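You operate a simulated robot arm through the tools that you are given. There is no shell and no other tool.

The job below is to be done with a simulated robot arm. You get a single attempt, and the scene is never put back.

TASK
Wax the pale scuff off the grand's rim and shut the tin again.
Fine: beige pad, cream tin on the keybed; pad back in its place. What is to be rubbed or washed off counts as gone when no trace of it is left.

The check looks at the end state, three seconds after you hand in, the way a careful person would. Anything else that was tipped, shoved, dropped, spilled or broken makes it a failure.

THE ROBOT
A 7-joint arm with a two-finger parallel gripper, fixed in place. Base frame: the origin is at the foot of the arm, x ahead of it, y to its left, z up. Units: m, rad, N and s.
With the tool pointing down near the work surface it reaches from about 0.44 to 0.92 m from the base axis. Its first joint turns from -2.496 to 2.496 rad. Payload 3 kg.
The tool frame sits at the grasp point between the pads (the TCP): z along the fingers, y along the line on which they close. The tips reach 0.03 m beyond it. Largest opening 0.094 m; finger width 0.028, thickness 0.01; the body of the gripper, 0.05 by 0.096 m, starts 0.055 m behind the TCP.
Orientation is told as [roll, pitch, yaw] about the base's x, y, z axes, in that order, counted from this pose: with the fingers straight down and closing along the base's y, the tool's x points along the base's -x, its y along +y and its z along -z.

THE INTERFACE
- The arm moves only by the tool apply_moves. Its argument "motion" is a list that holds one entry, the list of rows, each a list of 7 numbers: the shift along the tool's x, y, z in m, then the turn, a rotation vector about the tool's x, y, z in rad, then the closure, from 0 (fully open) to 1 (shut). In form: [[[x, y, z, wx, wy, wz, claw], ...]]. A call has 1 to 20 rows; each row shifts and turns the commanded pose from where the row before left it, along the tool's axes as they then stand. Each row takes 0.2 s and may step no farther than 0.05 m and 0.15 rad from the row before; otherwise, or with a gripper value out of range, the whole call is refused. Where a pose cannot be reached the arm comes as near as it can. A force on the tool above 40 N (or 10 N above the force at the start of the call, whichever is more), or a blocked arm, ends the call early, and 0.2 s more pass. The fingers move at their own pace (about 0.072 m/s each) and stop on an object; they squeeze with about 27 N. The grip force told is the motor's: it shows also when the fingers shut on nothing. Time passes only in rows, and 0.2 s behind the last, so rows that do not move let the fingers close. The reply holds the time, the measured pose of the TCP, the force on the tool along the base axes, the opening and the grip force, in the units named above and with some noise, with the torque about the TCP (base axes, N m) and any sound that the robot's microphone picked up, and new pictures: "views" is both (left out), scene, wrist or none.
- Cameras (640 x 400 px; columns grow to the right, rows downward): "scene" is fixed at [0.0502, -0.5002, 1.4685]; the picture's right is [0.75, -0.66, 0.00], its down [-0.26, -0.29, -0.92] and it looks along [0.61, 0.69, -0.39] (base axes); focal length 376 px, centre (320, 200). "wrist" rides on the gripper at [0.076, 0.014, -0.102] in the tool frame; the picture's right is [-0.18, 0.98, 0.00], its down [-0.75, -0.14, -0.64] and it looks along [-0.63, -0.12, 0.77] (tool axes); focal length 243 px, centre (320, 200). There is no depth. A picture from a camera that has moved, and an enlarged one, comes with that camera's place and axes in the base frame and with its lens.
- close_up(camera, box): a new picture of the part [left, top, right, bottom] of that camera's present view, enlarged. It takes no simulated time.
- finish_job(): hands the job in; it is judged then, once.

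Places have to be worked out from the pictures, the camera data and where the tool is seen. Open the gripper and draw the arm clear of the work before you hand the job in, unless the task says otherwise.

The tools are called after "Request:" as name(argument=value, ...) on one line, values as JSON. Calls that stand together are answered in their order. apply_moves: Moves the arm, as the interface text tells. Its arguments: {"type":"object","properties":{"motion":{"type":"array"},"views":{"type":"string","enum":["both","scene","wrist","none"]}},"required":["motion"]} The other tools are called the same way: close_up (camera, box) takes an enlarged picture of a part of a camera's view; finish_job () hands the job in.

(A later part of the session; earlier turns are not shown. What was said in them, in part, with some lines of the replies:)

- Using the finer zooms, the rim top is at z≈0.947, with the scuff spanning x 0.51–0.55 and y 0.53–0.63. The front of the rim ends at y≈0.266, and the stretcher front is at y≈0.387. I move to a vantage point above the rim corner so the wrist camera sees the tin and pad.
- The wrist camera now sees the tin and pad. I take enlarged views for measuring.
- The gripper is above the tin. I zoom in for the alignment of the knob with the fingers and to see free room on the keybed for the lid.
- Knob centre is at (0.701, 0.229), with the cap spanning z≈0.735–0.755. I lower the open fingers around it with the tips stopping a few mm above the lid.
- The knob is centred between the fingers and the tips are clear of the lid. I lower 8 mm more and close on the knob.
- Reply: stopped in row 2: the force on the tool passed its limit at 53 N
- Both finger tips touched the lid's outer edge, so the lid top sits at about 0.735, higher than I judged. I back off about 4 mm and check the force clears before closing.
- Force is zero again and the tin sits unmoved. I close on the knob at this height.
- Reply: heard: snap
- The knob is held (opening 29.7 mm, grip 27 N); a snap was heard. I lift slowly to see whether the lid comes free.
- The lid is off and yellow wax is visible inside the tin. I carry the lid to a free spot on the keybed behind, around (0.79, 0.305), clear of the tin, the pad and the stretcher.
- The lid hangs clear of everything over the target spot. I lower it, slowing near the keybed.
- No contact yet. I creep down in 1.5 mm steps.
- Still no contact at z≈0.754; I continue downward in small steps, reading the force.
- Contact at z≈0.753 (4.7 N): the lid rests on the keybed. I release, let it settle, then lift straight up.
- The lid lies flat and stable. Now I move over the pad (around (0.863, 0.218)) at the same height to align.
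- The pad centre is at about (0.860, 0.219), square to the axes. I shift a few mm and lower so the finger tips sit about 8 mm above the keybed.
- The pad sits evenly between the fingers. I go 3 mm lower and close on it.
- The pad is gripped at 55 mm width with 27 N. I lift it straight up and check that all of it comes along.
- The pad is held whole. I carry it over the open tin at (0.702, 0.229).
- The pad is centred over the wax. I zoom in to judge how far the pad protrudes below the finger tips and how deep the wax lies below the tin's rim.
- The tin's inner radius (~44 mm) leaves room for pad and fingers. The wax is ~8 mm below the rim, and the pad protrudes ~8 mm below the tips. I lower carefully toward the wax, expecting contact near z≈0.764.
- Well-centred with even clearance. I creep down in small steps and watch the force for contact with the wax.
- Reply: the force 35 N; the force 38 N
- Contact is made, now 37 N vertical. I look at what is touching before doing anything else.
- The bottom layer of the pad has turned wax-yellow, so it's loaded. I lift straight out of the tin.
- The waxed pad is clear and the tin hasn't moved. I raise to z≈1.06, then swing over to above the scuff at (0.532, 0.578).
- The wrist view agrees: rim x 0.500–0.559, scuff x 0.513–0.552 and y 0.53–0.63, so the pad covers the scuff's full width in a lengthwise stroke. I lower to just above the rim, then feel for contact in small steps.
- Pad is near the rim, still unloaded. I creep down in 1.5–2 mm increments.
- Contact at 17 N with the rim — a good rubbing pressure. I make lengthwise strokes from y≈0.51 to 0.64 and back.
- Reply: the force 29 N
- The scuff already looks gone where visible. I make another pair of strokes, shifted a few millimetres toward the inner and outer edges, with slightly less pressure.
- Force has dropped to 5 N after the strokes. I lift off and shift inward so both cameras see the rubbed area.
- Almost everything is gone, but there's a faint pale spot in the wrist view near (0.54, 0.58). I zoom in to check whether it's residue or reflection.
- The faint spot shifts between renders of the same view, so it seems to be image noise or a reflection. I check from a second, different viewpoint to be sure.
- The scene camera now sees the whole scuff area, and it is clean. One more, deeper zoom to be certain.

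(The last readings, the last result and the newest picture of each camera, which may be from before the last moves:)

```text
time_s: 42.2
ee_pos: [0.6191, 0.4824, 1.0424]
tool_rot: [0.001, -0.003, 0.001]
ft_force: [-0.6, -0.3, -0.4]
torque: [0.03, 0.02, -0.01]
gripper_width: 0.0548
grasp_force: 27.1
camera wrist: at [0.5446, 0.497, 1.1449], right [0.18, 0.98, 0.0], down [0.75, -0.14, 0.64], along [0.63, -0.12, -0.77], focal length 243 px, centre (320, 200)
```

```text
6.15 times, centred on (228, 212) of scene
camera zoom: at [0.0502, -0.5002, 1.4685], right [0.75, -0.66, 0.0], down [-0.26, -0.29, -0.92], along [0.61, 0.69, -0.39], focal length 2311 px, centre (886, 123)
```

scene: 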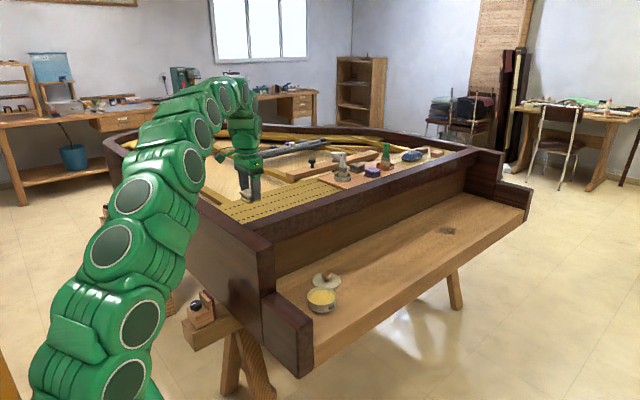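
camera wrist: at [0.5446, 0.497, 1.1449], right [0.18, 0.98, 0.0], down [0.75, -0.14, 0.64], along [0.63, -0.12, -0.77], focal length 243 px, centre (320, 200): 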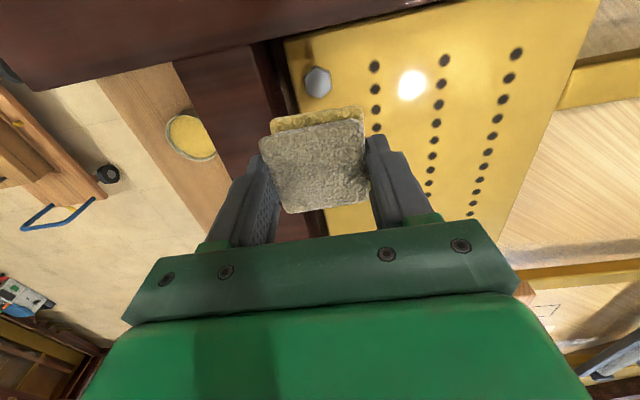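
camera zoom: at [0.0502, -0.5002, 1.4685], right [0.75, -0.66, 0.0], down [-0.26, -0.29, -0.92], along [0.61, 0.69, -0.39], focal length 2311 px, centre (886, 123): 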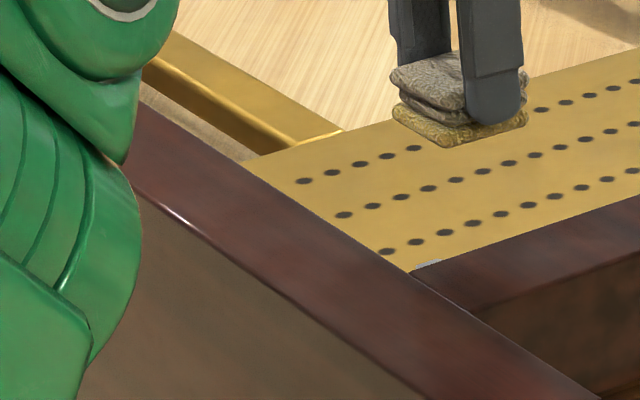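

No trace remains on the rim. Now I return the pad: raise, cross over the stretcher back to (0.8606, 0.2188), and descend part of the way.

Request:
apply_moves(motion=[[[0, 0, -0.03, 0, 0, 0, 1], [-0.03005, -0.03305, 0, 0, 0, 0, 1], [-0.03005, -0.03305, 0, 0, 0, 0, 1], [-0.03005, -0.03305, 0, 0, 0, 0, 1], [-0.03005, -0.03305, 0, 0, 0, 0, 1], [-0.03005, -0.03305, 0, 0, 0, 0, 1], [-0.03005, -0.03305, 0, 0, 0, 0, 1], [-0.03005, -0.03305, 0, 0, 0, 0, 1], [-0.03005, -0.03305, 0, 0, 0, 0, 1], [0, 0, 0.045, 0, 0, 0, 1], [0, 0, 0.045, 0, 0, 0, 1], [0, 0, 0.045, 0, 0, 0, 1], [0, 0, 0.045, 0, 0, 0, 1], [0, 0, 0.045, 0, 0, 0, 1], [0, 0, 0.03, 0, 0, 0, 1], [0, 0, 0, 0, 0, 0, 1]]], views="both")

Request:
close_up(camera="scene", box=[296, 210, 416, 310])

```text
time_s: 45.6
ee_pos: [0.8333, 0.2217, 0.7954]
tool_rot: [-0.001, -0.002, 0.001]
ft_force: [0.3, 0.0, -0.8]
torque: [-0.02, 0.01, 0.02]
gripper_width: 0.0547
grasp_force: 27.2
out of reach, approached as far as the arm can: row 8, 9
camera wrist: at [0.7571, 0.2359, 0.8992], right [0.18, 0.98, 0.0], down [0.75, -0.14, 0.64], along [0.63, -0.12, -0.77], focal length 243 px, centre (320, 200)
```

scene: 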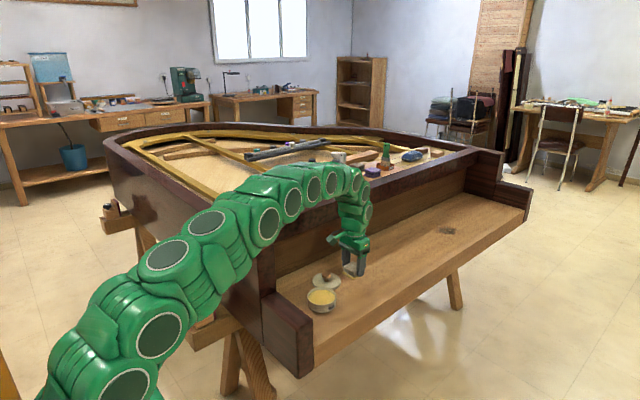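
wrist: 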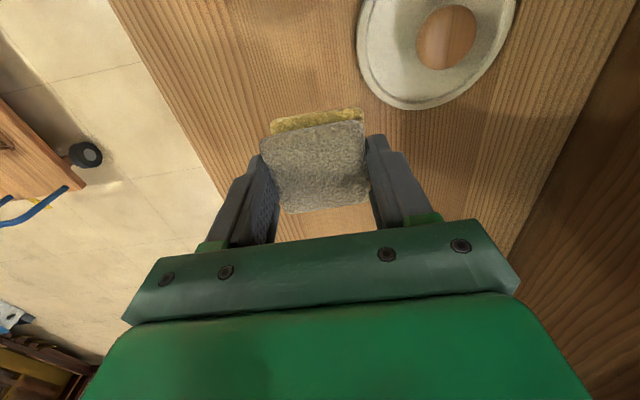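

```text
4.00 times, centred on (356, 260) of scene
camera zoom: at [0.0502, -0.5002, 1.4685], right [0.75, -0.66, 0.0], down [-0.26, -0.29, -0.92], along [0.61, 0.69, -0.39], focal length 1502 px, centre (176, -40)
```

zoom: 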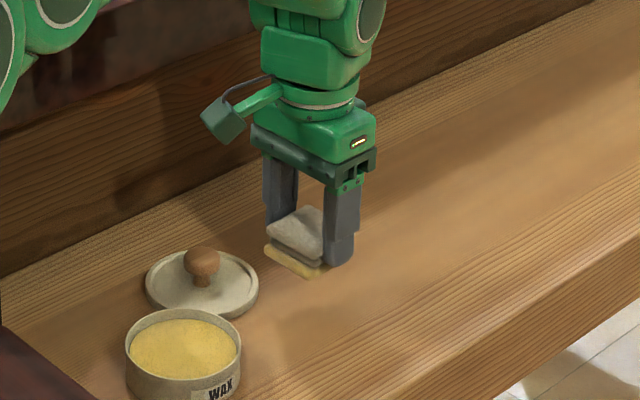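

The high carry was clipped short by reach; I'm at (0.833, 0.222, 0.795). I shift to the pad's original spot at this lower height.

Request:
apply_moves(motion=[[[-0.0135, -0.0012, -0.005, 0, 0, 0, 1], [-0.0135, -0.0012, 0, 0, 0, 0, 1], [0, 0, 0, 0, 0, 0, 1], [0, 0, 0, 0, 0, 0, 1]]], views="none")

Request:
apply_moves(motion=[[[0, 0, 0, 0, 0, 0, 1]]], views="none")

Request:
apply_moves(motion=[[[0, 0, 0, 0, 0, 0, 1]]], views="wrist")

```text
time_s: 46.6
ee_pos: [0.8611, 0.2185, 0.8017]
tool_rot: [0.0, -0.001, 0.0]
ft_force: [-0.2, 0.3, -0.7]
torque: [0.0, 0.0, 0.0]
gripper_width: 0.0549
grasp_force: 26.9
```

```text
time_s: 47.0
ee_pos: [0.8595, 0.2192, 0.8017]
tool_rot: [0.0, 0.0, 0.0]
ft_force: [1.2, -0.9, -0.3]
torque: [0.01, 0.0, -0.01]
gripper_width: 0.0549
grasp_force: 27.2
```

```text
time_s: 47.5
ee_pos: [0.8591, 0.2182, 0.8023]
tool_rot: [0.001, 0.001, -0.001]
ft_force: [-0.3, -0.3, -1.4]
torque: [0.04, -0.03, -0.03]
gripper_width: 0.055
grasp_force: 26.8
camera wrist: at [0.784, 0.2329, 0.9042], right [0.18, 0.98, 0.0], down [0.75, -0.14, 0.64], along [0.63, -0.12, -0.77], focal length 243 px, centre (320, 200)
```

wrist: 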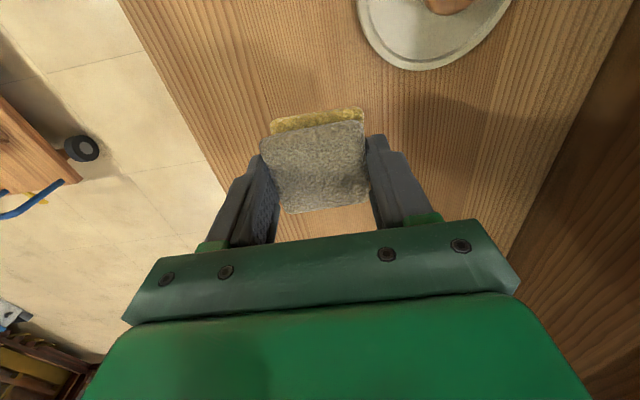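

Averaged position (0.860, 0.219) matches the original grasp. I lower to just above the keybed.

Request:
apply_moves(motion=[[[-0.0007, 0.0003, 0.03, 0, 0, 0, 1], [0, 0, 0.018, 0, 0, 0, 1], [0, 0, 0.004, 0, 0, 0, 1], [0, 0, 0, 0, 0, 0, 1]]], views="none")

Request:
apply_moves(motion=[[[0, 0, 0.0015, 0, 0, 0, 1], [0, 0, 0, 0, 0, 0, 1]]], views="none")

Request:
apply_moves(motion=[[[0, 0, 0.0015, 0, 0, 0, 1], [0, 0, 0, 0, 0, 0, 1]]], views="none")

```text
time_s: 48.5
ee_pos: [0.861, 0.2187, 0.7483]
tool_rot: [0.0, 0.002, 0.0]
ft_force: [0.4, 0.1, -0.2]
torque: [-0.02, 0.0, 0.0]
gripper_width: 0.0549
grasp_force: 27.1
```

```text
time_s: 49.0
ee_pos: [0.8606, 0.2193, 0.7465]
tool_rot: [0.001, -0.001, 0.0]
ft_force: [0.3, -0.5, -0.5]
torque: [-0.01, 0.02, 0.03]
gripper_width: 0.0548
grasp_force: 26.8
```

```text
time_s: 49.6
ee_pos: [0.8606, 0.2182, 0.7464]
tool_rot: [-0.001, 0.0, -0.001]
ft_force: [-0.5, 0.5, -0.9]
torque: [0.01, -0.02, -0.01]
gripper_width: 0.0549
grasp_force: 26.9
```

No contact yet at z≈0.746; I continue down by 1 mm at a time.

Request:
apply_moves(motion=[[[0, 0, 0.001, 0, 0, 0, 1], [0, 0, 0, 0, 0, 0, 1]]], views="none")

Request:
apply_moves(motion=[[[0, 0, 0.001, 0, 0, 0, 1], [0, 0, 0, 0, 0, 0, 1]]], views="none")

```text
time_s: 50.2
ee_pos: [0.8609, 0.2187, 0.7445]
tool_rot: [0.001, 0.0, 0.0]
ft_force: [0.4, -0.6, -1.1]
torque: [0.0, -0.01, -0.02]
gripper_width: 0.0551
grasp_force: 27.0
```

```text
time_s: 50.9
ee_pos: [0.8599, 0.2191, 0.7438]
tool_rot: [0.0, 0.0, -0.001]
ft_force: [0.1, -0.3, -0.4]
torque: [-0.03, 0.01, -0.01]
gripper_width: 0.0547
grasp_force: 26.6
```

Still free; I continue by 1 mm steps.

Request:
apply_moves(motion=[[[0, 0, 0.001, 0, 0, 0, 1], [0, 0, 0, 0, 0, 0, 1]]], views="none")

Request:
close_up(camera="scene", box=[335, 255, 391, 295])

```text
time_s: 51.5
ee_pos: [0.8599, 0.2175, 0.7428]
tool_rot: [0.0, -0.001, 0.001]
ft_force: [0.3, 0.1, -1.2]
torque: [0.0, -0.02, 0.0]
gripper_width: 0.0546
grasp_force: 27.0
```

```text
10.00 times, centred on (363, 275) of scene
camera zoom: at [0.0502, -0.5002, 1.4685], right [0.75, -0.66, 0.0], down [-0.26, -0.29, -0.92], along [0.61, 0.69, -0.39], focal length 3756 px, centre (-110, -550)
```

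zoom: 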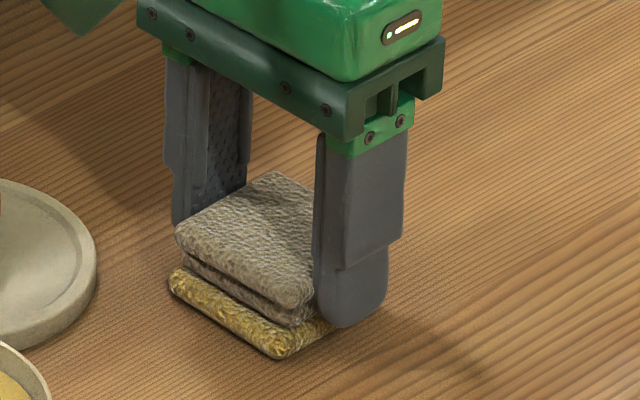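

The pad is nearly down. I continue 1 mm at a time until I feel it touch.

Request:
apply_moves(motion=[[[0, 0, 0.001, 0, 0, 0, 1], [0, 0, 0, 0, 0, 0, 1]]], views="none")

Request:
apply_moves(motion=[[[0, 0, 0.0007, 0, 0, 0, 1], [0, 0, 0, 0, 0, 0, 1]]], views="none")

```text
time_s: 52.0
ee_pos: [0.8594, 0.2184, 0.7424]
tool_rot: [0.001, -0.001, -0.001]
ft_force: [-1.4, -1.3, 3.4]
torque: [-0.07, 0.03, 0.0]
gripper_width: 0.0549
grasp_force: 26.7
```

```text
time_s: 52.6
ee_pos: [0.8606, 0.2196, 0.7422]
tool_rot: [0.0, 0.0, 0.0]
ft_force: [-4.0, -2.6, 16.7]
torque: [-0.11, 0.16, -0.04]
gripper_width: 0.0549
grasp_force: 27.3
```

The pad is on the keybed. I ease off slightly, open the fingers, and lift straight up.

Request:
apply_moves(motion=[[[0, 0, -0.0007, 0, 0, 0, 1], [0, 0, 0, 0, 0, 0, 0.35], [0, 0, 0, 0, 0, 0, 0.15], [0, 0, 0, 0, 0, 0, 0.1], [0, 0, 0, 0, 0, 0, 0.1], [0, 0, -0.01, 0, 0, 0, 0.1], [0, 0, -0.03, 0, 0, 0, 0.1], [0, 0, -0.04, 0, 0, 0, 0], [0, 0, 0, 0, 0, 0, 0]]], views="both")

Request:
close_up(camera="scene", box=[296, 230, 416, 315])

Request:
close_up(camera="wrist", box=[220, 30, 420, 180])

```text
time_s: 54.6
ee_pos: [0.8596, 0.2185, 0.8212]
tool_rot: [0.0, 0.0, -0.001]
ft_force: [-0.8, 0.0, 0.3]
torque: [-0.01, -0.02, -0.01]
gripper_width: 0.0939
grasp_force: 0.1
camera wrist: at [0.7844, 0.2328, 0.9235], right [0.18, 0.98, 0.0], down [0.75, -0.14, 0.64], along [0.63, -0.12, -0.77], focal length 243 px, centre (320, 200)
```

scene: 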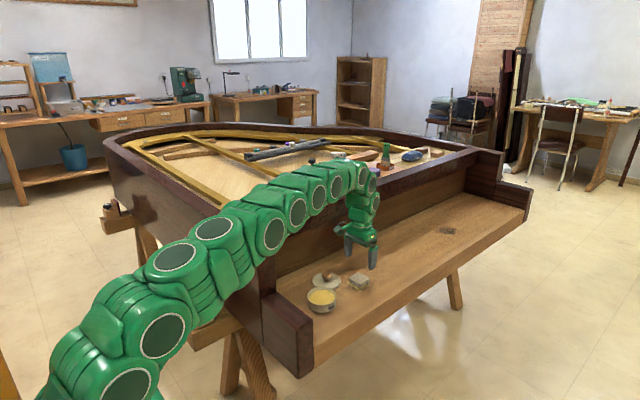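
wrist: 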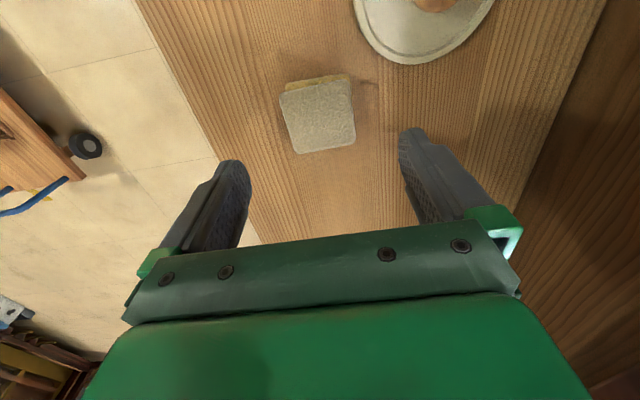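

```text
4.71 times, centred on (356, 272) of scene
camera zoom: at [0.0502, -0.5002, 1.4685], right [0.75, -0.66, 0.0], down [-0.26, -0.29, -0.92], along [0.61, 0.69, -0.39], focal length 1767 px, centre (151, -141)
```

zoom: 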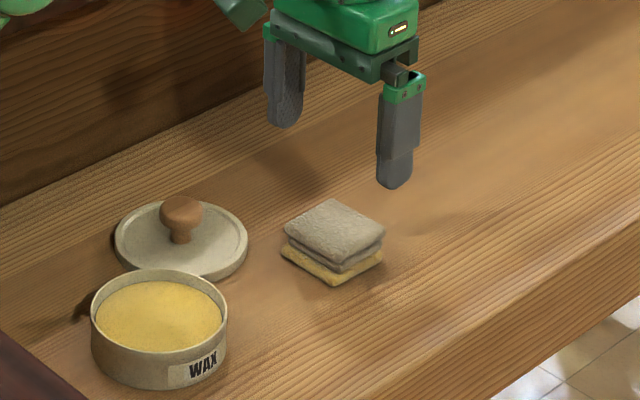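

```text
2.67 times, centred on (320, 105) of wrist
camera zoom: at [0.7844, 0.2328, 0.9235], right [0.18, 0.98, 0.0], down [0.75, -0.14, 0.64], along [0.63, -0.12, -0.77], focal length 647 px, centre (320, 453)
```

zoom: 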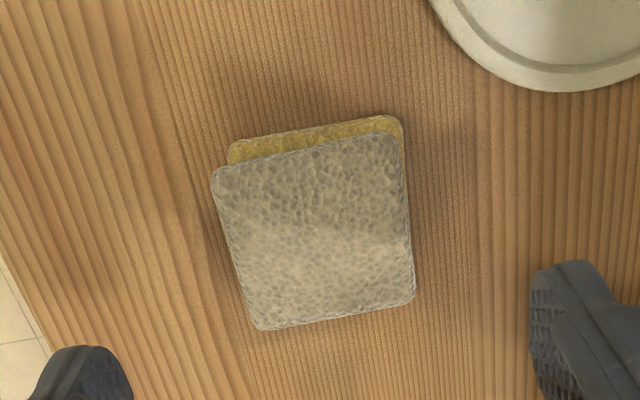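

The pad sits exactly in its original spot (corner pixels match within one pixel). Next the lid: I move above it at (0.791, 0.304) with the gripper open.

Request:
apply_moves(motion=[[[0.0229, 0.0286, -0.003, 0, 0, 0, 0], [0.0228, 0.0286, 0, 0, 0, 0, 0], [0.0228, 0.0285, 0, 0, 0, 0, 0], [0, 0, 0, 0, 0, 0, 0], [0, 0, 0, 0, 0, 0, 0]]], views="both")

Request:
close_up(camera="wrist", box=[220, 20, 420, 180])

```text
time_s: 55.9
ee_pos: [0.7921, 0.3043, 0.8243]
tool_rot: [0.001, -0.003, -0.001]
ft_force: [-0.1, -1.1, -0.2]
torque: [0.01, 0.01, -0.01]
gripper_width: 0.0941
grasp_force: 0.2
camera wrist: at [0.7161, 0.3189, 0.9282], right [0.18, 0.98, 0.0], down [0.75, -0.14, 0.64], along [0.63, -0.12, -0.77], focal length 243 px, centre (320, 200)
```

scene: 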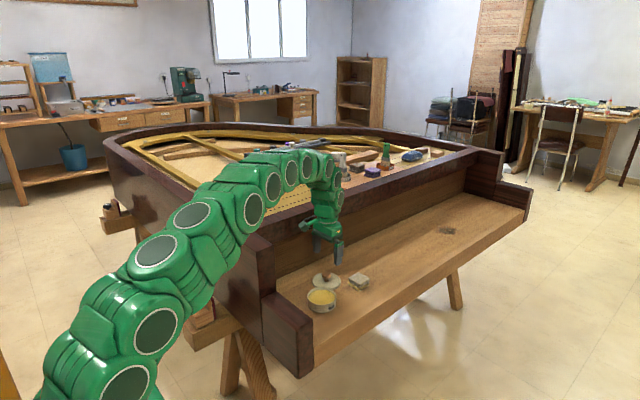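
wrist: 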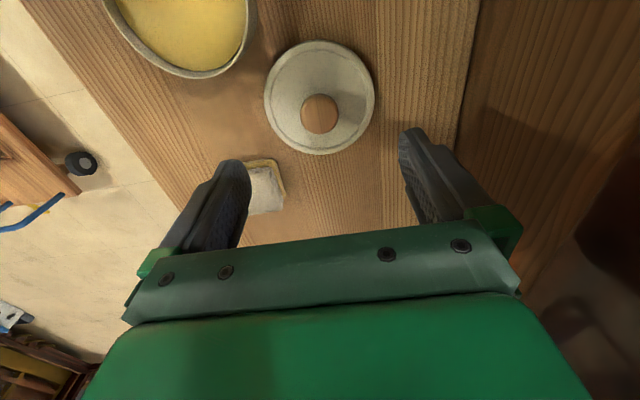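

```text
2.50 times, centred on (320, 100) of wrist
camera zoom: at [0.7161, 0.3189, 0.9282], right [0.18, 0.98, 0.0], down [0.75, -0.14, 0.64], along [0.63, -0.12, -0.77], focal length 606 px, centre (320, 450)
```

zoom: 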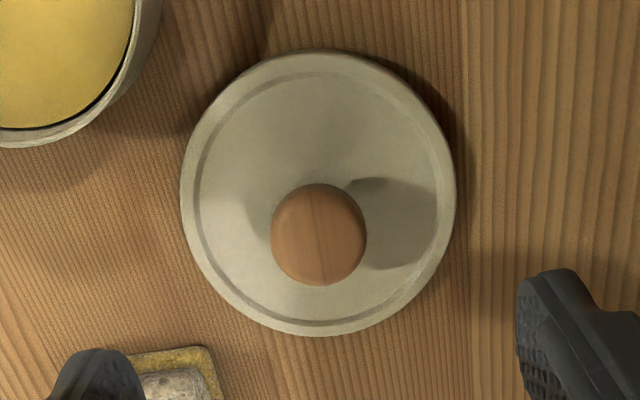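

The knob is between the fingers. I take a few pose readings to average the noise before descending.

Request:
apply_moves(motion=[[[0, 0, 0.02, 0, 0, 0, 0], [0, 0, 0, 0, 0, 0, 0]]], views="none")

Request:
apply_moves(motion=[[[0, 0, 0, 0, 0, 0, 0]]], views="none")

Request:
apply_moves(motion=[[[0, 0, 0, 0, 0, 0, 0]]], views="none")

Request:
apply_moves(motion=[[[0, 0, 0, 0, 0, 0, 0]]], views="none")

```text
time_s: 56.5
ee_pos: [0.7917, 0.3046, 0.8053]
tool_rot: [0.001, -0.001, -0.001]
ft_force: [0.9, -0.1, 0.7]
torque: [-0.03, 0.01, 0.0]
gripper_width: 0.0942
grasp_force: 0.1
```

```text
time_s: 56.9
ee_pos: [0.7914, 0.3043, 0.8043]
tool_rot: [0.0, 0.001, -0.001]
ft_force: [-0.5, 0.2, 0.7]
torque: [0.03, 0.0, -0.05]
gripper_width: 0.0941
grasp_force: 0.1
```

```text
time_s: 57.2
ee_pos: [0.7919, 0.3039, 0.8053]
tool_rot: [-0.001, 0.0, 0.001]
ft_force: [-0.7, 0.6, 0.2]
torque: [0.01, 0.0, 0.01]
gripper_width: 0.0938
grasp_force: 0.1
```

```text
time_s: 57.6
ee_pos: [0.7919, 0.3043, 0.8058]
tool_rot: [0.0, 0.0, -0.001]
ft_force: [-0.6, -0.4, -1.0]
torque: [0.02, 0.01, -0.02]
gripper_width: 0.094
grasp_force: 0.1
```

Average (0.7918, 0.3043, 0.805). I shift 0.7 mm, pre-close partway, descend to z≈0.7545 and grip the knob.

Request:
apply_moves(motion=[[[0.0007, 0, 0.02, 0, 0, 0, 0.3], [0, 0, 0.02, 0, 0, 0, 0.3], [0, 0, 0.008, 0, 0, 0, 0.3], [0, 0, 0.003, 0, 0, 0, 0.3], [0, 0, 0, 0, 0, 0, 0.3], [0, 0, 0, 0, 0, 0, 0.3]]], views="wrist")

Request:
close_up(camera="scene", box=[305, 245, 361, 295])

```text
time_s: 59.0
ee_pos: [0.7897, 0.3033, 0.7552]
tool_rot: [0.0, 0.001, -0.002]
ft_force: [-0.2, -0.7, 0.2]
torque: [0.01, -0.05, 0.01]
gripper_width: 0.0653
grasp_force: 0.1
camera wrist: at [0.7147, 0.3185, 0.8566], right [0.18, 0.98, 0.0], down [0.75, -0.14, 0.64], along [0.63, -0.12, -0.77], focal length 243 px, centre (320, 200)
```

wrist: 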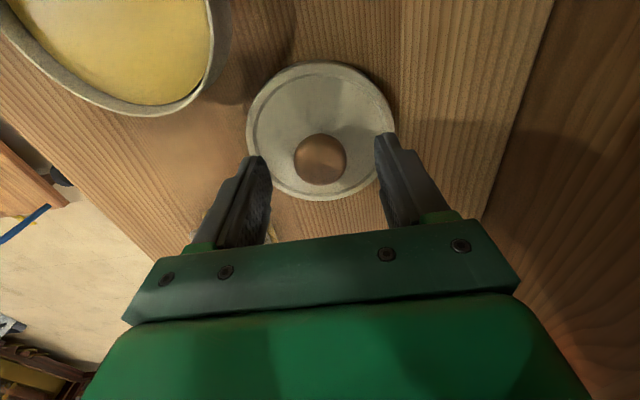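

```text
8.00 times, centred on (333, 270) of scene
camera zoom: at [0.0502, -0.5002, 1.4685], right [0.75, -0.66, 0.0], down [-0.26, -0.29, -0.92], along [0.61, 0.69, -0.39], focal length 3005 px, centre (216, -360)
```

zoom: 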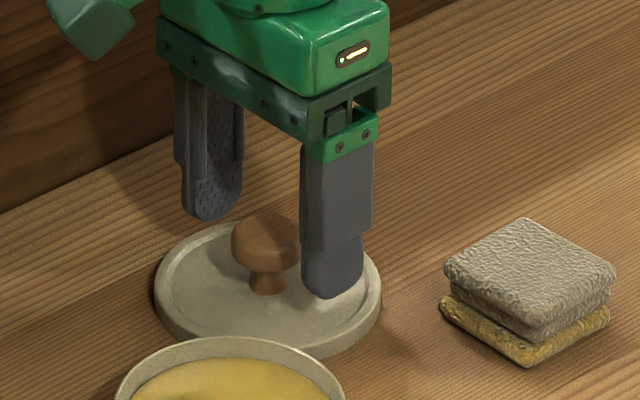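

Fingers straddle the knob with tips just above the lid. I close on the knob and lift about 7 cm.

Request:
apply_moves(motion=[[[0, 0.0005, 0.0005, 0, 0, 0, 0.5], [0, 0, 0, 0, 0, 0, 0.8], [0, 0, 0, 0, 0, 0, 1], [0, 0, 0, 0, 0, 0, 1], [0, 0, 0, 0, 0, 0, 1], [0, 0, -0.005, 0, 0, 0, 1], [0, 0, -0.02, 0, 0, 0, 1], [0, 0, -0.025, 0, 0, 0, 1], [0, 0, -0.025, 0, 0, 0, 1], [0, 0, 0, 0, 0, 0, 1]]], views="both")

Request:
close_up(camera="scene", box=[296, 220, 376, 310])

```text
time_s: 61.2
ee_pos: [0.7902, 0.3044, 0.8271]
tool_rot: [0.0, -0.001, 0.002]
ft_force: [-0.4, -0.7, -1.0]
torque: [0.0, 0.0, -0.01]
gripper_width: 0.0297
grasp_force: 26.8
camera wrist: at [0.7146, 0.3193, 0.9308], right [0.18, 0.98, 0.0], down [0.75, -0.14, 0.64], along [0.63, -0.12, -0.77], focal length 243 px, centre (320, 200)
```

scene: 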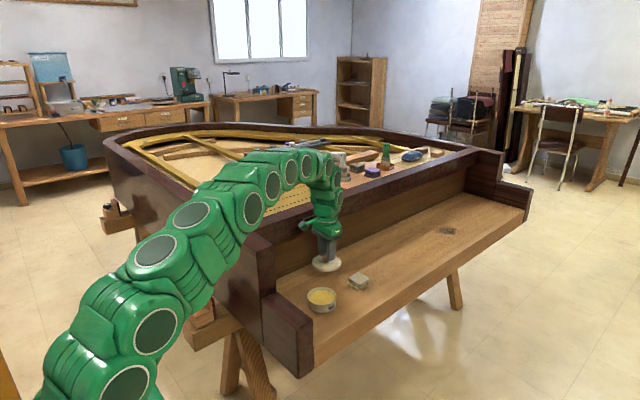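
wrist: 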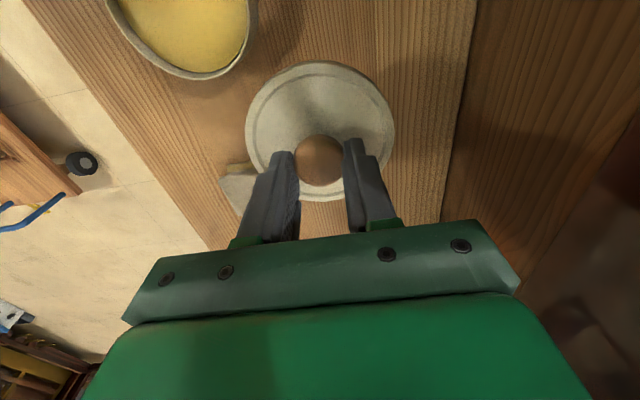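

```text
4.44 times, centred on (336, 265) of scene
camera zoom: at [0.0502, -0.5002, 1.4685], right [0.75, -0.66, 0.0], down [-0.26, -0.29, -0.92], along [0.61, 0.69, -0.39], focal length 1669 px, centre (249, -89)
```

zoom: 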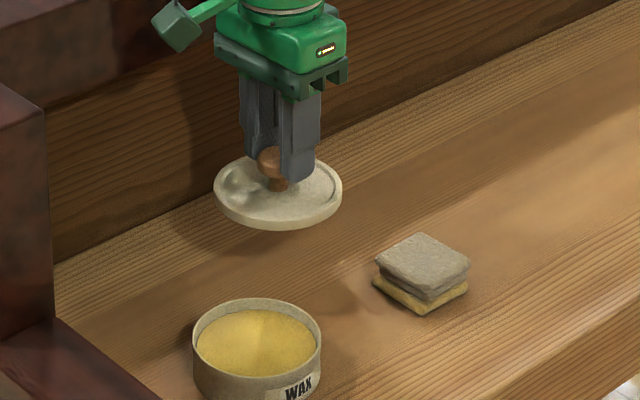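

The lid is held as before, and the tin hasn't moved. I carry it back over the tin with the exact reverse shift.

Request:
apply_moves(motion=[[[0.0222, -0.019, 0, 0, 0, 0, 1], [0.0222, -0.019, 0, 0, 0, 0, 1], [0.0222, -0.019, 0, 0, 0, 0, 1], [0.0222, -0.019, 0, 0, 0, 0, 1], [0, 0, 0, 0, 0, 0, 1], [0, 0, 0, 0, 0, 0, 1]]], views="both")

Request:
apply_moves(motion=[[[0, 0, 0, 0, 0, 0, 1]]], views="none")

Request:
apply_moves(motion=[[[0, 0, 0, 0, 0, 0, 1]]], views="none")

Request:
close_up(camera="scene", box=[280, 220, 400, 320])

Request:
close_up(camera="wrist", box=[220, 20, 420, 220])

```text
time_s: 62.6
ee_pos: [0.7011, 0.2289, 0.828]
tool_rot: [-0.001, -0.003, 0.001]
ft_force: [-0.2, 0.1, 0.2]
torque: [0.0, -0.01, -0.01]
gripper_width: 0.0297
grasp_force: 26.6
camera wrist: at [0.6252, 0.2435, 0.931], right [0.18, 0.98, 0.0], down [0.75, -0.14, 0.64], along [0.63, -0.12, -0.77], focal length 243 px, centre (320, 200)
```

scene: 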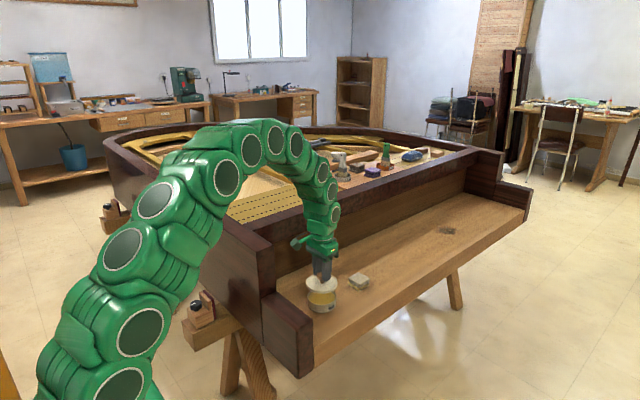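
wrist: 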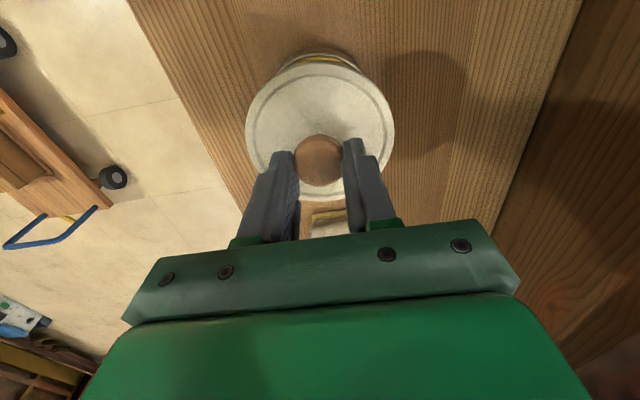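

```text
time_s: 63.0
ee_pos: [0.7015, 0.2278, 0.8283]
tool_rot: [0.0, -0.001, 0.0]
ft_force: [-0.3, -0.3, 0.2]
torque: [0.01, 0.0, 0.0]
gripper_width: 0.0299
grasp_force: 26.6
```

```text
time_s: 63.5
ee_pos: [0.7013, 0.2289, 0.8279]
tool_rot: [-0.001, -0.001, 0.0]
ft_force: [0.0, 0.3, -0.6]
torque: [0.0, 0.05, -0.01]
gripper_width: 0.0299
grasp_force: 26.9
```

```text
4.00 times, centred on (340, 270) of scene
camera zoom: at [0.0502, -0.5002, 1.4685], right [0.75, -0.66, 0.0], down [-0.26, -0.29, -0.92], along [0.61, 0.69, -0.39], focal length 1502 px, centre (240, -80)
```

zoom: 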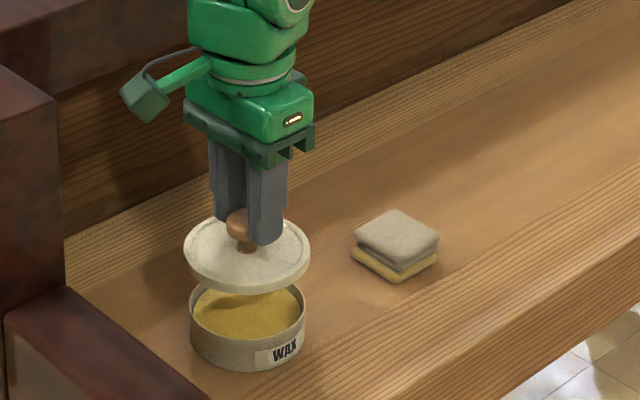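

```text
2.00 times, centred on (320, 120) of wrist
camera zoom: at [0.6253, 0.2436, 0.931], right [0.18, 0.98, 0.0], down [0.75, -0.14, 0.64], along [0.63, -0.12, -0.77], focal length 485 px, centre (320, 360)
```

zoom: 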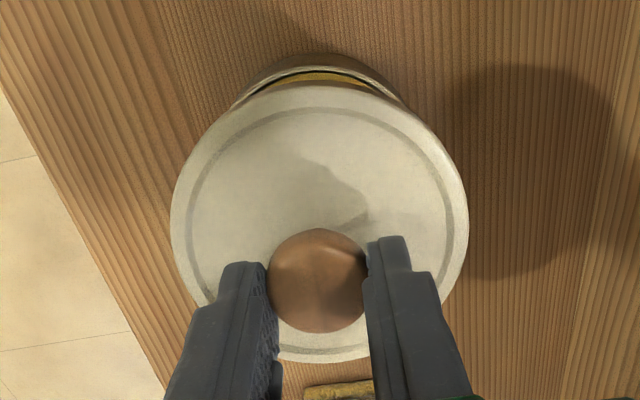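

The lid looks concentric in y; I zoom in strongly to measure any small x offset between lid and tin edges.

Request:
close_up(camera="scene", box=[298, 268, 346, 316])

Request:
close_up(camera="wrist", box=[240, 40, 400, 140])

```text
8.33 times, centred on (322, 292) of scene
camera zoom: at [0.0502, -0.5002, 1.4685], right [0.75, -0.66, 0.0], down [-0.26, -0.29, -0.92], along [0.61, 0.69, -0.39], focal length 3130 px, centre (303, -567)
```

zoom: 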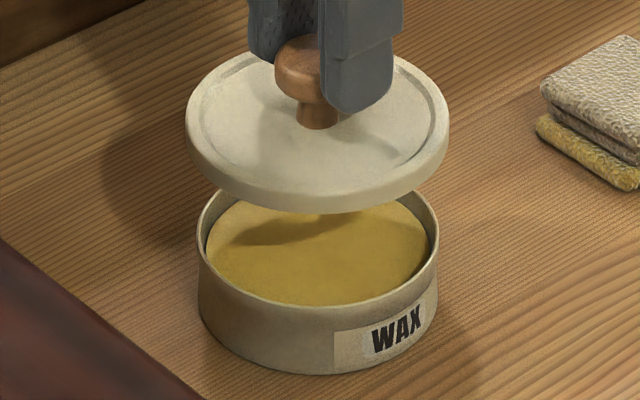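

```text
4.00 times, centred on (320, 90) of wrist
camera zoom: at [0.6253, 0.2436, 0.931], right [0.18, 0.98, 0.0], down [0.75, -0.14, 0.64], along [0.63, -0.12, -0.77], focal length 970 px, centre (320, 640)
```

zoom: 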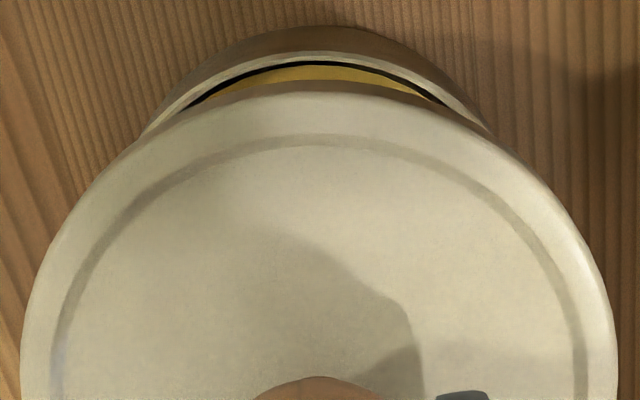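

Lid and tin centres agree within half a millimetre. I lower toward the tin.

Request:
apply_moves(motion=[[[0, 0, 0.02, 0, 0, 0, 1], [0, 0, 0.015, 0, 0, 0, 1], [0, 0, 0.008, 0, 0, 0, 1], [0, 0, 0.003, 0, 0, 0, 1], [0, 0, 0, 0, 0, 0, 1]]], views="none")

Request:
close_up(camera="scene", box=[298, 268, 346, 316])

```text
time_s: 64.7
ee_pos: [0.7021, 0.2295, 0.7818]
tool_rot: [-0.001, -0.001, 0.002]
ft_force: [0.4, 0.2, -0.7]
torque: [0.0, 0.02, 0.01]
gripper_width: 0.0298
grasp_force: 26.9
```

```text
8.33 times, centred on (322, 292) of scene
camera zoom: at [0.0502, -0.5002, 1.4685], right [0.75, -0.66, 0.0], down [-0.26, -0.29, -0.92], along [0.61, 0.69, -0.39], focal length 3130 px, centre (303, -567)
```

zoom: 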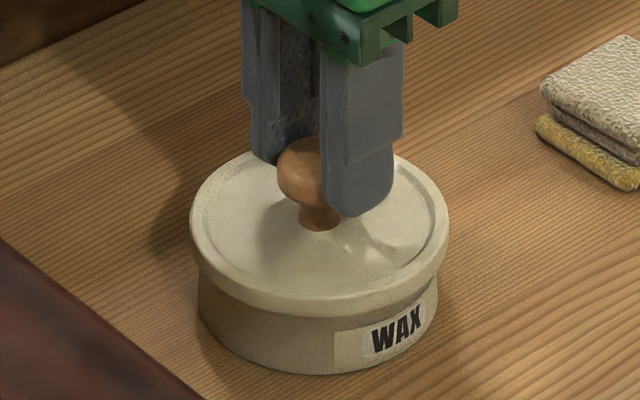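

Aligned and still free at 13 mm above the closed height. I continue downward in small steps.

Request:
apply_moves(motion=[[[0, 0, 0.003, 0, 0, 0, 1], [0, 0, 0.002, 0, 0, 0, 1], [0, 0, 0, 0, 0, 0, 1]]], views="none")

Request:
apply_moves(motion=[[[0, 0, 0.0015, 0, 0, 0, 1], [0, 0, 0.0015, 0, 0, 0, 1], [0, 0, 0, 0, 0, 0, 1]]], views="none")

Request:
apply_moves(motion=[[[0, 0, 0.001, 0, 0, 0, 1], [0, 0, 0.001, 0, 0, 0, 1], [0, 0, 0, 0, 0, 0, 1]]], views="none")

```text
time_s: 65.5
ee_pos: [0.7021, 0.2294, 0.778]
tool_rot: [-0.001, -0.001, 0.0]
ft_force: [-17.0, -4.1, 28.8]
torque: [-0.19, 0.5, 0.01]
gripper_width: 0.0299
grasp_force: 27.4
heard: snap
```

```text
time_s: 66.2
ee_pos: [0.7027, 0.2296, 0.7763]
tool_rot: [0.002, -0.005, 0.0]
ft_force: [1.5, -4.0, 32.8]
torque: [-0.13, -0.11, 0.04]
gripper_width: 0.0297
grasp_force: 27.3
```

```text
time_s: 67.0
ee_pos: [0.7029, 0.2293, 0.7711]
tool_rot: [0.001, -0.001, 0.0]
ft_force: [9.0, -3.0, 30.1]
torque: [-0.11, -0.21, 0.04]
gripper_width: 0.0299
grasp_force: 27.2
```

A snap was heard, but the grip height reads differently than before. I look closely at how the lid is seated.

Request:
close_up(camera="scene", box=[298, 268, 346, 316])

Request:
close_up(camera="wrist", box=[220, 20, 420, 220])

```text
8.33 times, centred on (322, 292) of scene
camera zoom: at [0.0502, -0.5002, 1.4685], right [0.75, -0.66, 0.0], down [-0.26, -0.29, -0.92], along [0.61, 0.69, -0.39], focal length 3130 px, centre (303, -567)
```

zoom: 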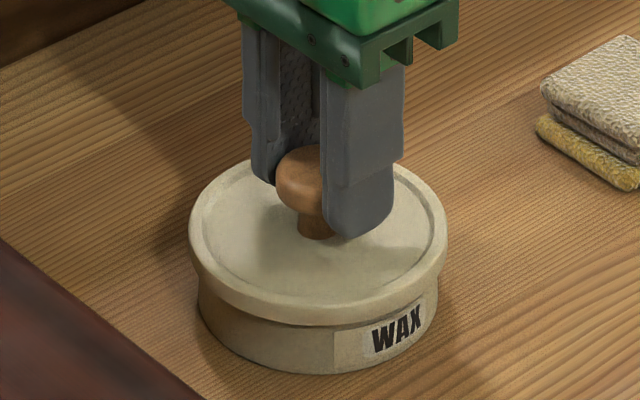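

```text
2.00 times, centred on (320, 120) of wrist
camera zoom: at [0.6263, 0.2434, 0.8753], right [0.18, 0.98, 0.0], down [0.75, -0.14, 0.64], along [0.63, -0.12, -0.77], focal length 485 px, centre (320, 360)
```

zoom: 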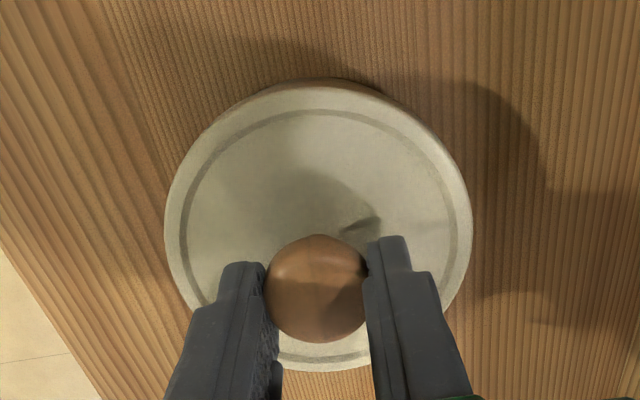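

I take the identical crop to my very first close-up of the closed tin to compare seat height.

Request:
close_up(camera="scene", box=[280, 250, 400, 325])

Request:
close_up(camera="scene", box=[280, 240, 376, 320])

```text
5.33 times, centred on (340, 288) of scene
camera zoom: at [0.0502, -0.5002, 1.4685], right [0.75, -0.66, 0.0], down [-0.26, -0.29, -0.92], along [0.61, 0.69, -0.39], focal length 2003 px, centre (213, -267)
```

zoom: 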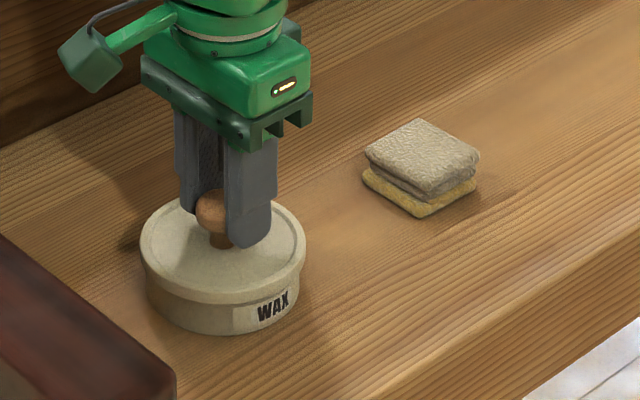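

```text
5.00 times, centred on (328, 280) of scene
camera zoom: at [0.0502, -0.5002, 1.4685], right [0.75, -0.66, 0.0], down [-0.26, -0.29, -0.92], along [0.61, 0.69, -0.39], focal length 1878 px, centre (280, -200)
```

zoom: 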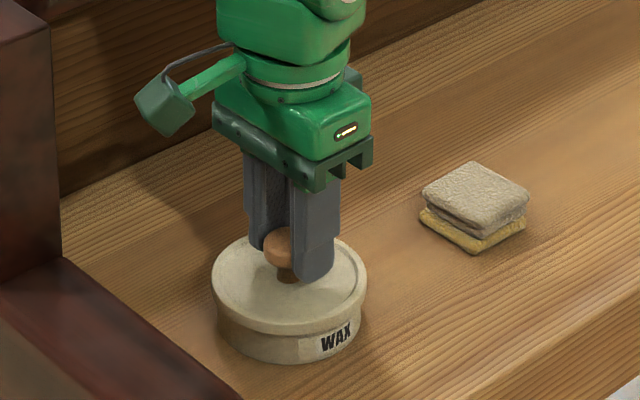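

The lid appears seated just as in the first picture. I press 1 mm more to see whether it is bottomed out.

Request:
apply_moves(motion=[[[0, 0, 0.0007, 0, 0, 0, 1], [0, 0, 0, 0, 0, 0, 1]]], views="none")

Request:
apply_moves(motion=[[[0, 0, 0, 0, 0, 0, 1]]], views="none")

```text
time_s: 67.7
ee_pos: [0.7015, 0.2287, 0.771]
tool_rot: [0.001, -0.002, -0.001]
ft_force: [8.5, -1.6, 29.9]
torque: [-0.07, -0.15, -0.01]
gripper_width: 0.0297
grasp_force: 26.8
```

```text
time_s: 68.0
ee_pos: [0.7018, 0.2295, 0.7712]
tool_rot: [0.001, -0.001, -0.001]
ft_force: [9.9, -0.8, 26.2]
torque: [0.0, -0.2, 0.05]
gripper_width: 0.0298
grasp_force: 26.8
```

The height holds at 0.771 at ~28 N, so the lid has bottomed out. I ease the pressure by 1 mm, then open the fingers and rise slightly to inspect.

Request:
apply_moves(motion=[[[0, 0, -0.001, 0, 0, 0, 1], [0, 0, 0, 0, 0, 0, 1]]], views="none")

Request:
apply_moves(motion=[[[0, 0, 0, 0, 0, 0, 0.6], [0, 0, 0, 0, 0, 0, 0.4], [0, 0, 0, 0, 0, 0, 0.3], [0, 0, 0, 0, 0, 0, 0.3]]], views="none")

Request:
close_up(camera="scene", box=[280, 240, 376, 320])

```text
time_s: 68.7
ee_pos: [0.7016, 0.2287, 0.7723]
tool_rot: [0.001, 0.003, 0.0]
ft_force: [3.7, 1.6, 4.0]
torque: [0.02, -0.15, 0.0]
gripper_width: 0.0299
grasp_force: 27.0
```

```text
time_s: 69.7
ee_pos: [0.7028, 0.2286, 0.7725]
tool_rot: [-0.001, 0.0, 0.0]
ft_force: [0.1, 0.0, -0.1]
torque: [0.01, 0.03, -0.02]
gripper_width: 0.066
grasp_force: 0.1
```

```text
5.00 times, centred on (328, 280) of scene
camera zoom: at [0.0502, -0.5002, 1.4685], right [0.75, -0.66, 0.0], down [-0.26, -0.29, -0.92], along [0.61, 0.69, -0.39], focal length 1878 px, centre (280, -200)
```

zoom: 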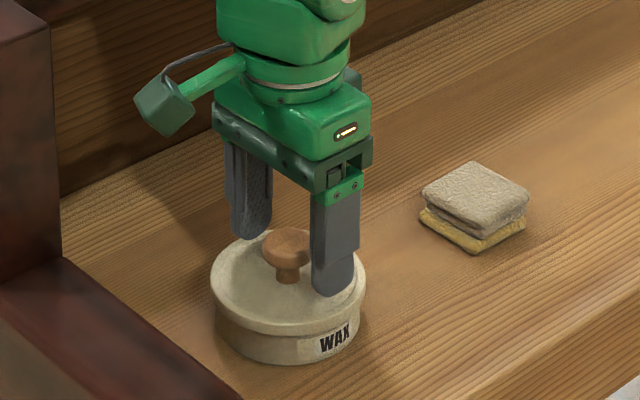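

The lid's position matches the original crop closely. I retreat upward and compare with the very first image.

Request:
apply_moves(motion=[[[0, 0, -0.01, 0, 0, 0, 0.3], [0, 0, -0.03, 0, 0, 0, 0.3], [0, 0, -0.045, 0, 0, 0, 0], [0, 0, -0.045, 0, 0, 0, 0], [0, 0, -0.045, 0, 0, 0, 0], [0, 0, -0.045, 0, 0, 0, 0], [0, 0, -0.04, 0, 0, 0, 0], [0, 0, 0, 0, 0, 0, 0]]], views="both")

Request:
close_up(camera="scene", box=[280, 250, 400, 325])

Request:
close_up(camera="scene", box=[300, 280, 348, 316])

Request:
close_up(camera="wrist", box=[220, 0, 420, 150])

```text
time_s: 71.5
ee_pos: [0.7015, 0.2291, 1.0344]
tool_rot: [0.001, -0.002, -0.001]
ft_force: [-0.1, 0.1, 0.6]
torque: [-0.01, 0.04, 0.02]
gripper_width: 0.0942
grasp_force: 0.2
camera wrist: at [0.6259, 0.2435, 1.1365], right [0.18, 0.98, 0.0], down [0.75, -0.14, 0.64], along [0.63, -0.12, -0.77], focal length 243 px, centre (320, 200)
```

scene: 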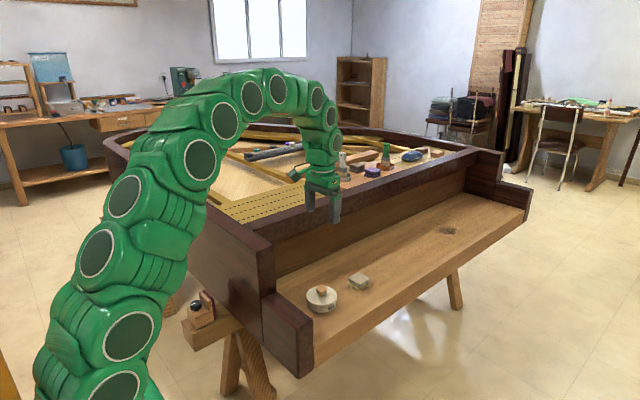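
wrist: 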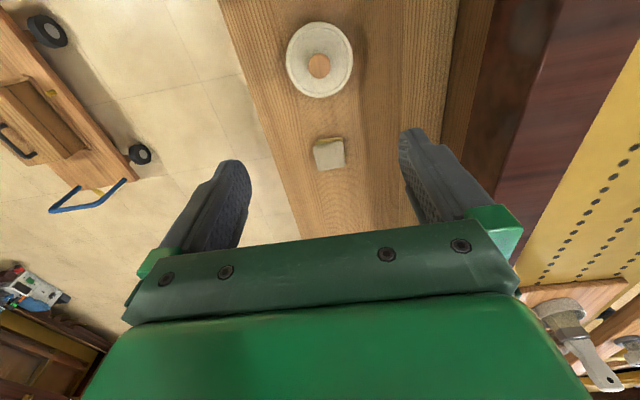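

```text
5.33 times, centred on (340, 288) of scene
camera zoom: at [0.0502, -0.5002, 1.4685], right [0.75, -0.66, 0.0], down [-0.26, -0.29, -0.92], along [0.61, 0.69, -0.39], focal length 2003 px, centre (213, -267)
```

zoom: 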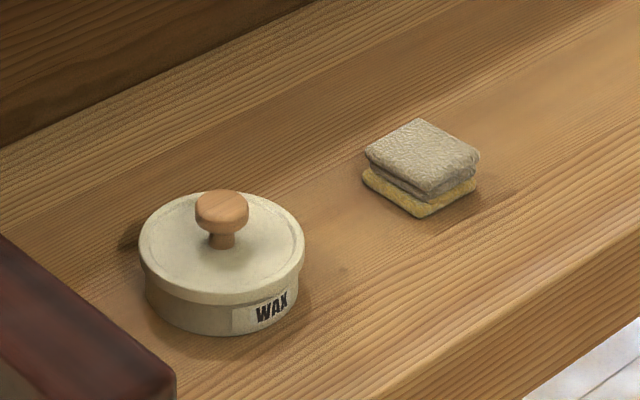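

```text
11.11 times, centred on (324, 298) of scene
camera zoom: at [0.0502, -0.5002, 1.4685], right [0.75, -0.66, 0.0], down [-0.26, -0.29, -0.92], along [0.61, 0.69, -0.39], focal length 4173 px, centre (276, -889)
```

zoom: 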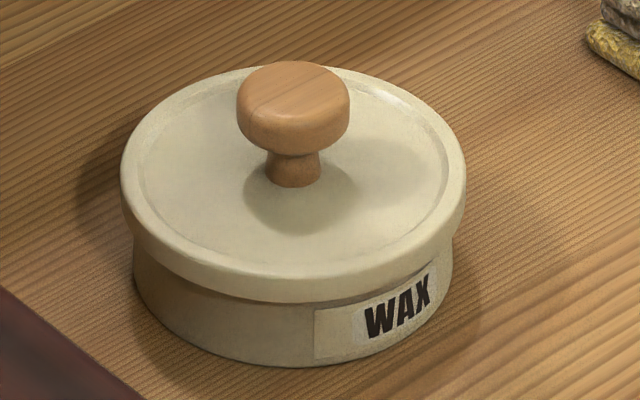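

```text
2.67 times, centred on (320, 75) of wrist
camera zoom: at [0.6259, 0.2435, 1.1365], right [0.18, 0.98, 0.0], down [0.75, -0.14, 0.64], along [0.63, -0.12, -0.77], focal length 647 px, centre (320, 533)
```

zoom: 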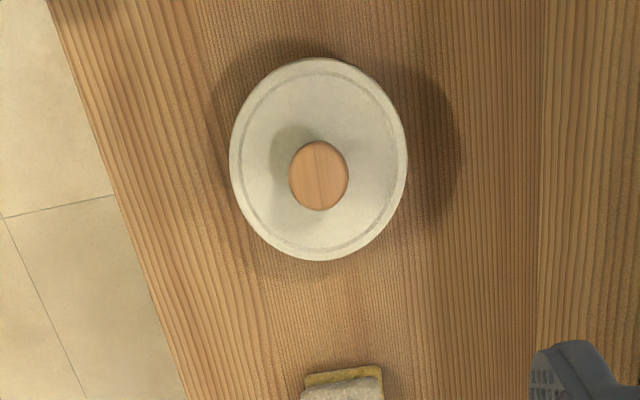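

The lid is level and seated just as in the first image, and the pad is in its place. I withdraw the arm to its starting pose, where the scene camera can see the rim, for a final check.

Request:
apply_moves(motion=[[[0, 0, -0.04, 0, 0, 0, 0], [0.036, 0.02, -0.0185, 0, 0, 0, 0], [0.036, 0.02, -0.0185, 0, 0, 0, 0], [0.036, 0.02, -0.0185, 0, 0, 0, 0], [0.036, 0.02, -0.0185, 0, 0, 0, 0], [0.036, 0.02, -0.0185, 0, 0, 0, 0], [0.036, 0.02, -0.0185, 0, 0, 0, 0], [0.036, 0.02, -0.0185, 0, 0, 0, 0], [0.036, 0.02, -0.0185, 0, 0, 0, 0], [0.036, 0.02, -0.0185, 0, 0, 0, 0], [0.036, 0.02, -0.0185, 0, 0, 0, 0], [0, 0, 0, 0, 0, 0, 0]]], views="both")

Request:
close_up(camera="scene", box=[192, 195, 240, 225])

Request:
close_up(camera="scene", box=[200, 190, 328, 270])

Request:
close_up(camera="wrist", box=[200, 40, 440, 240])

Request:
close_up(camera="scene", box=[280, 250, 400, 325])

```text
time_s: 74.0
ee_pos: [0.3405, 0.4282, 1.2576]
tool_rot: [0.001, -0.001, 0.0]
ft_force: [0.5, 0.4, -0.7]
torque: [-0.01, -0.02, -0.03]
gripper_width: 0.094
grasp_force: 0.1
camera wrist: at [0.2656, 0.4428, 1.361], right [0.18, 0.98, 0.0], down [0.75, -0.14, 0.64], along [0.63, -0.12, -0.77], focal length 243 px, centre (320, 200)
```

scene: 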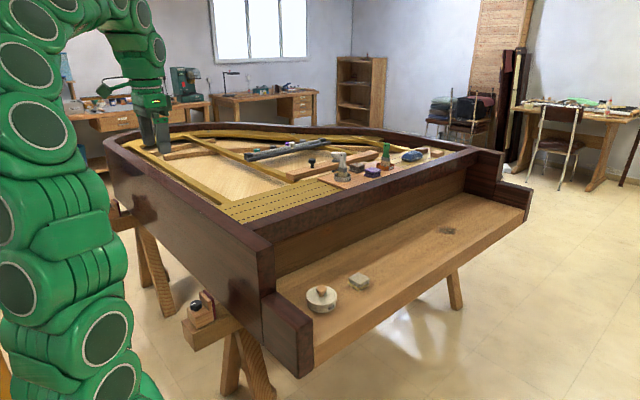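
wrist: 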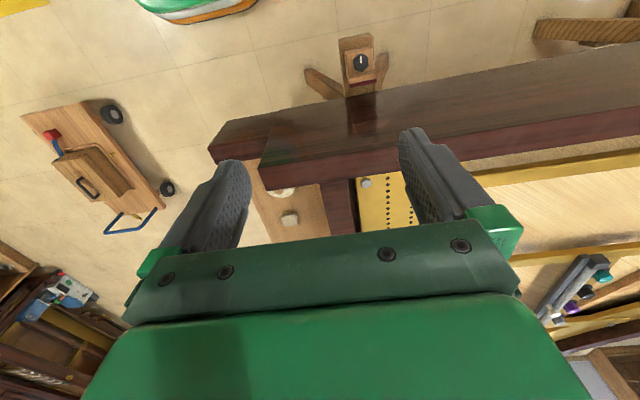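

```text
13.33 times, centred on (216, 210) of scene
camera zoom: at [0.0502, -0.5002, 1.4685], right [0.75, -0.66, 0.0], down [-0.26, -0.29, -0.92], along [0.61, 0.69, -0.39], focal length 5008 px, centre (1707, 67)
```

zoom: 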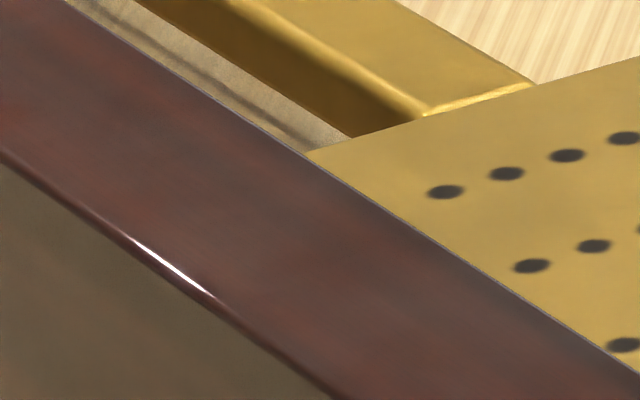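

```text
5.00 times, centred on (264, 230) of scene
camera zoom: at [0.0502, -0.5002, 1.4685], right [0.75, -0.66, 0.0], down [-0.26, -0.29, -0.92], along [0.61, 0.69, -0.39], focal length 1878 px, centre (600, 50)
```

zoom: 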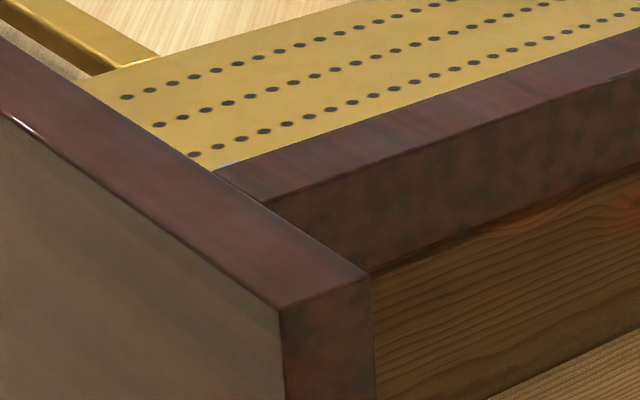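

```text
2.00 times, centred on (320, 140) of wrist
camera zoom: at [0.2656, 0.4428, 1.361], right [0.18, 0.98, 0.0], down [0.75, -0.14, 0.64], along [0.63, -0.12, -0.77], focal length 485 px, centre (320, 320)
```

zoom: 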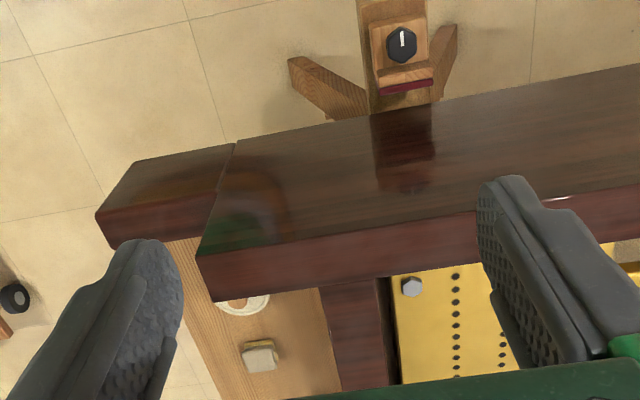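

```text
5.33 times, centred on (340, 288) of scene
camera zoom: at [0.0502, -0.5002, 1.4685], right [0.75, -0.66, 0.0], down [-0.26, -0.29, -0.92], along [0.61, 0.69, -0.39], focal length 2003 px, centre (213, -267)
```

zoom: 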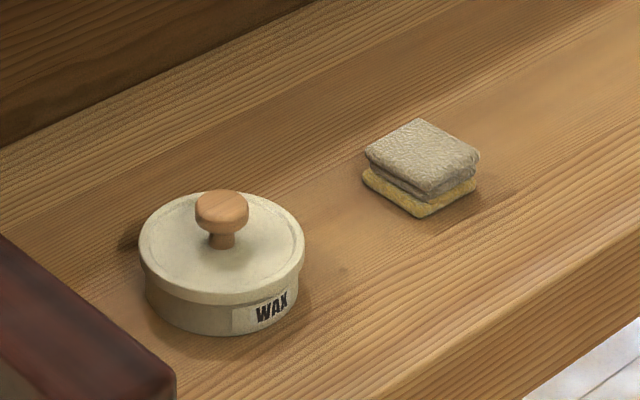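

The rim is clean across the whole former scuff area. The tin is shut with its lid level, the pad is in its original spot, and the arm is clear with the gripper open. I hand the job in.

Request:
finish_job()

```text
The job is handed in.
```

I waxed the pale scuff off the grand's rim and handed the job in. In the final close-up from the scene camera, the whole scuffed area is clean, with no trace left.

- **Tin:** the lid is back on, level, and at the same height as in the first picture. I heard it snap as I pressed it down.
- **Pad:** the beige pad is back in its original spot to within about a pixel in the scene view. Its bottom layer is now yellow with wax.
- **Other objects:** I saw nothing else tipped, moved or spilled. Early on, the fingertips pressed on the closed lid at about 53 N while I was lining up on the knob. The tin didn't shift and I saw no damage.
- **Arm:** it is back at its starting pose with the gripper open.
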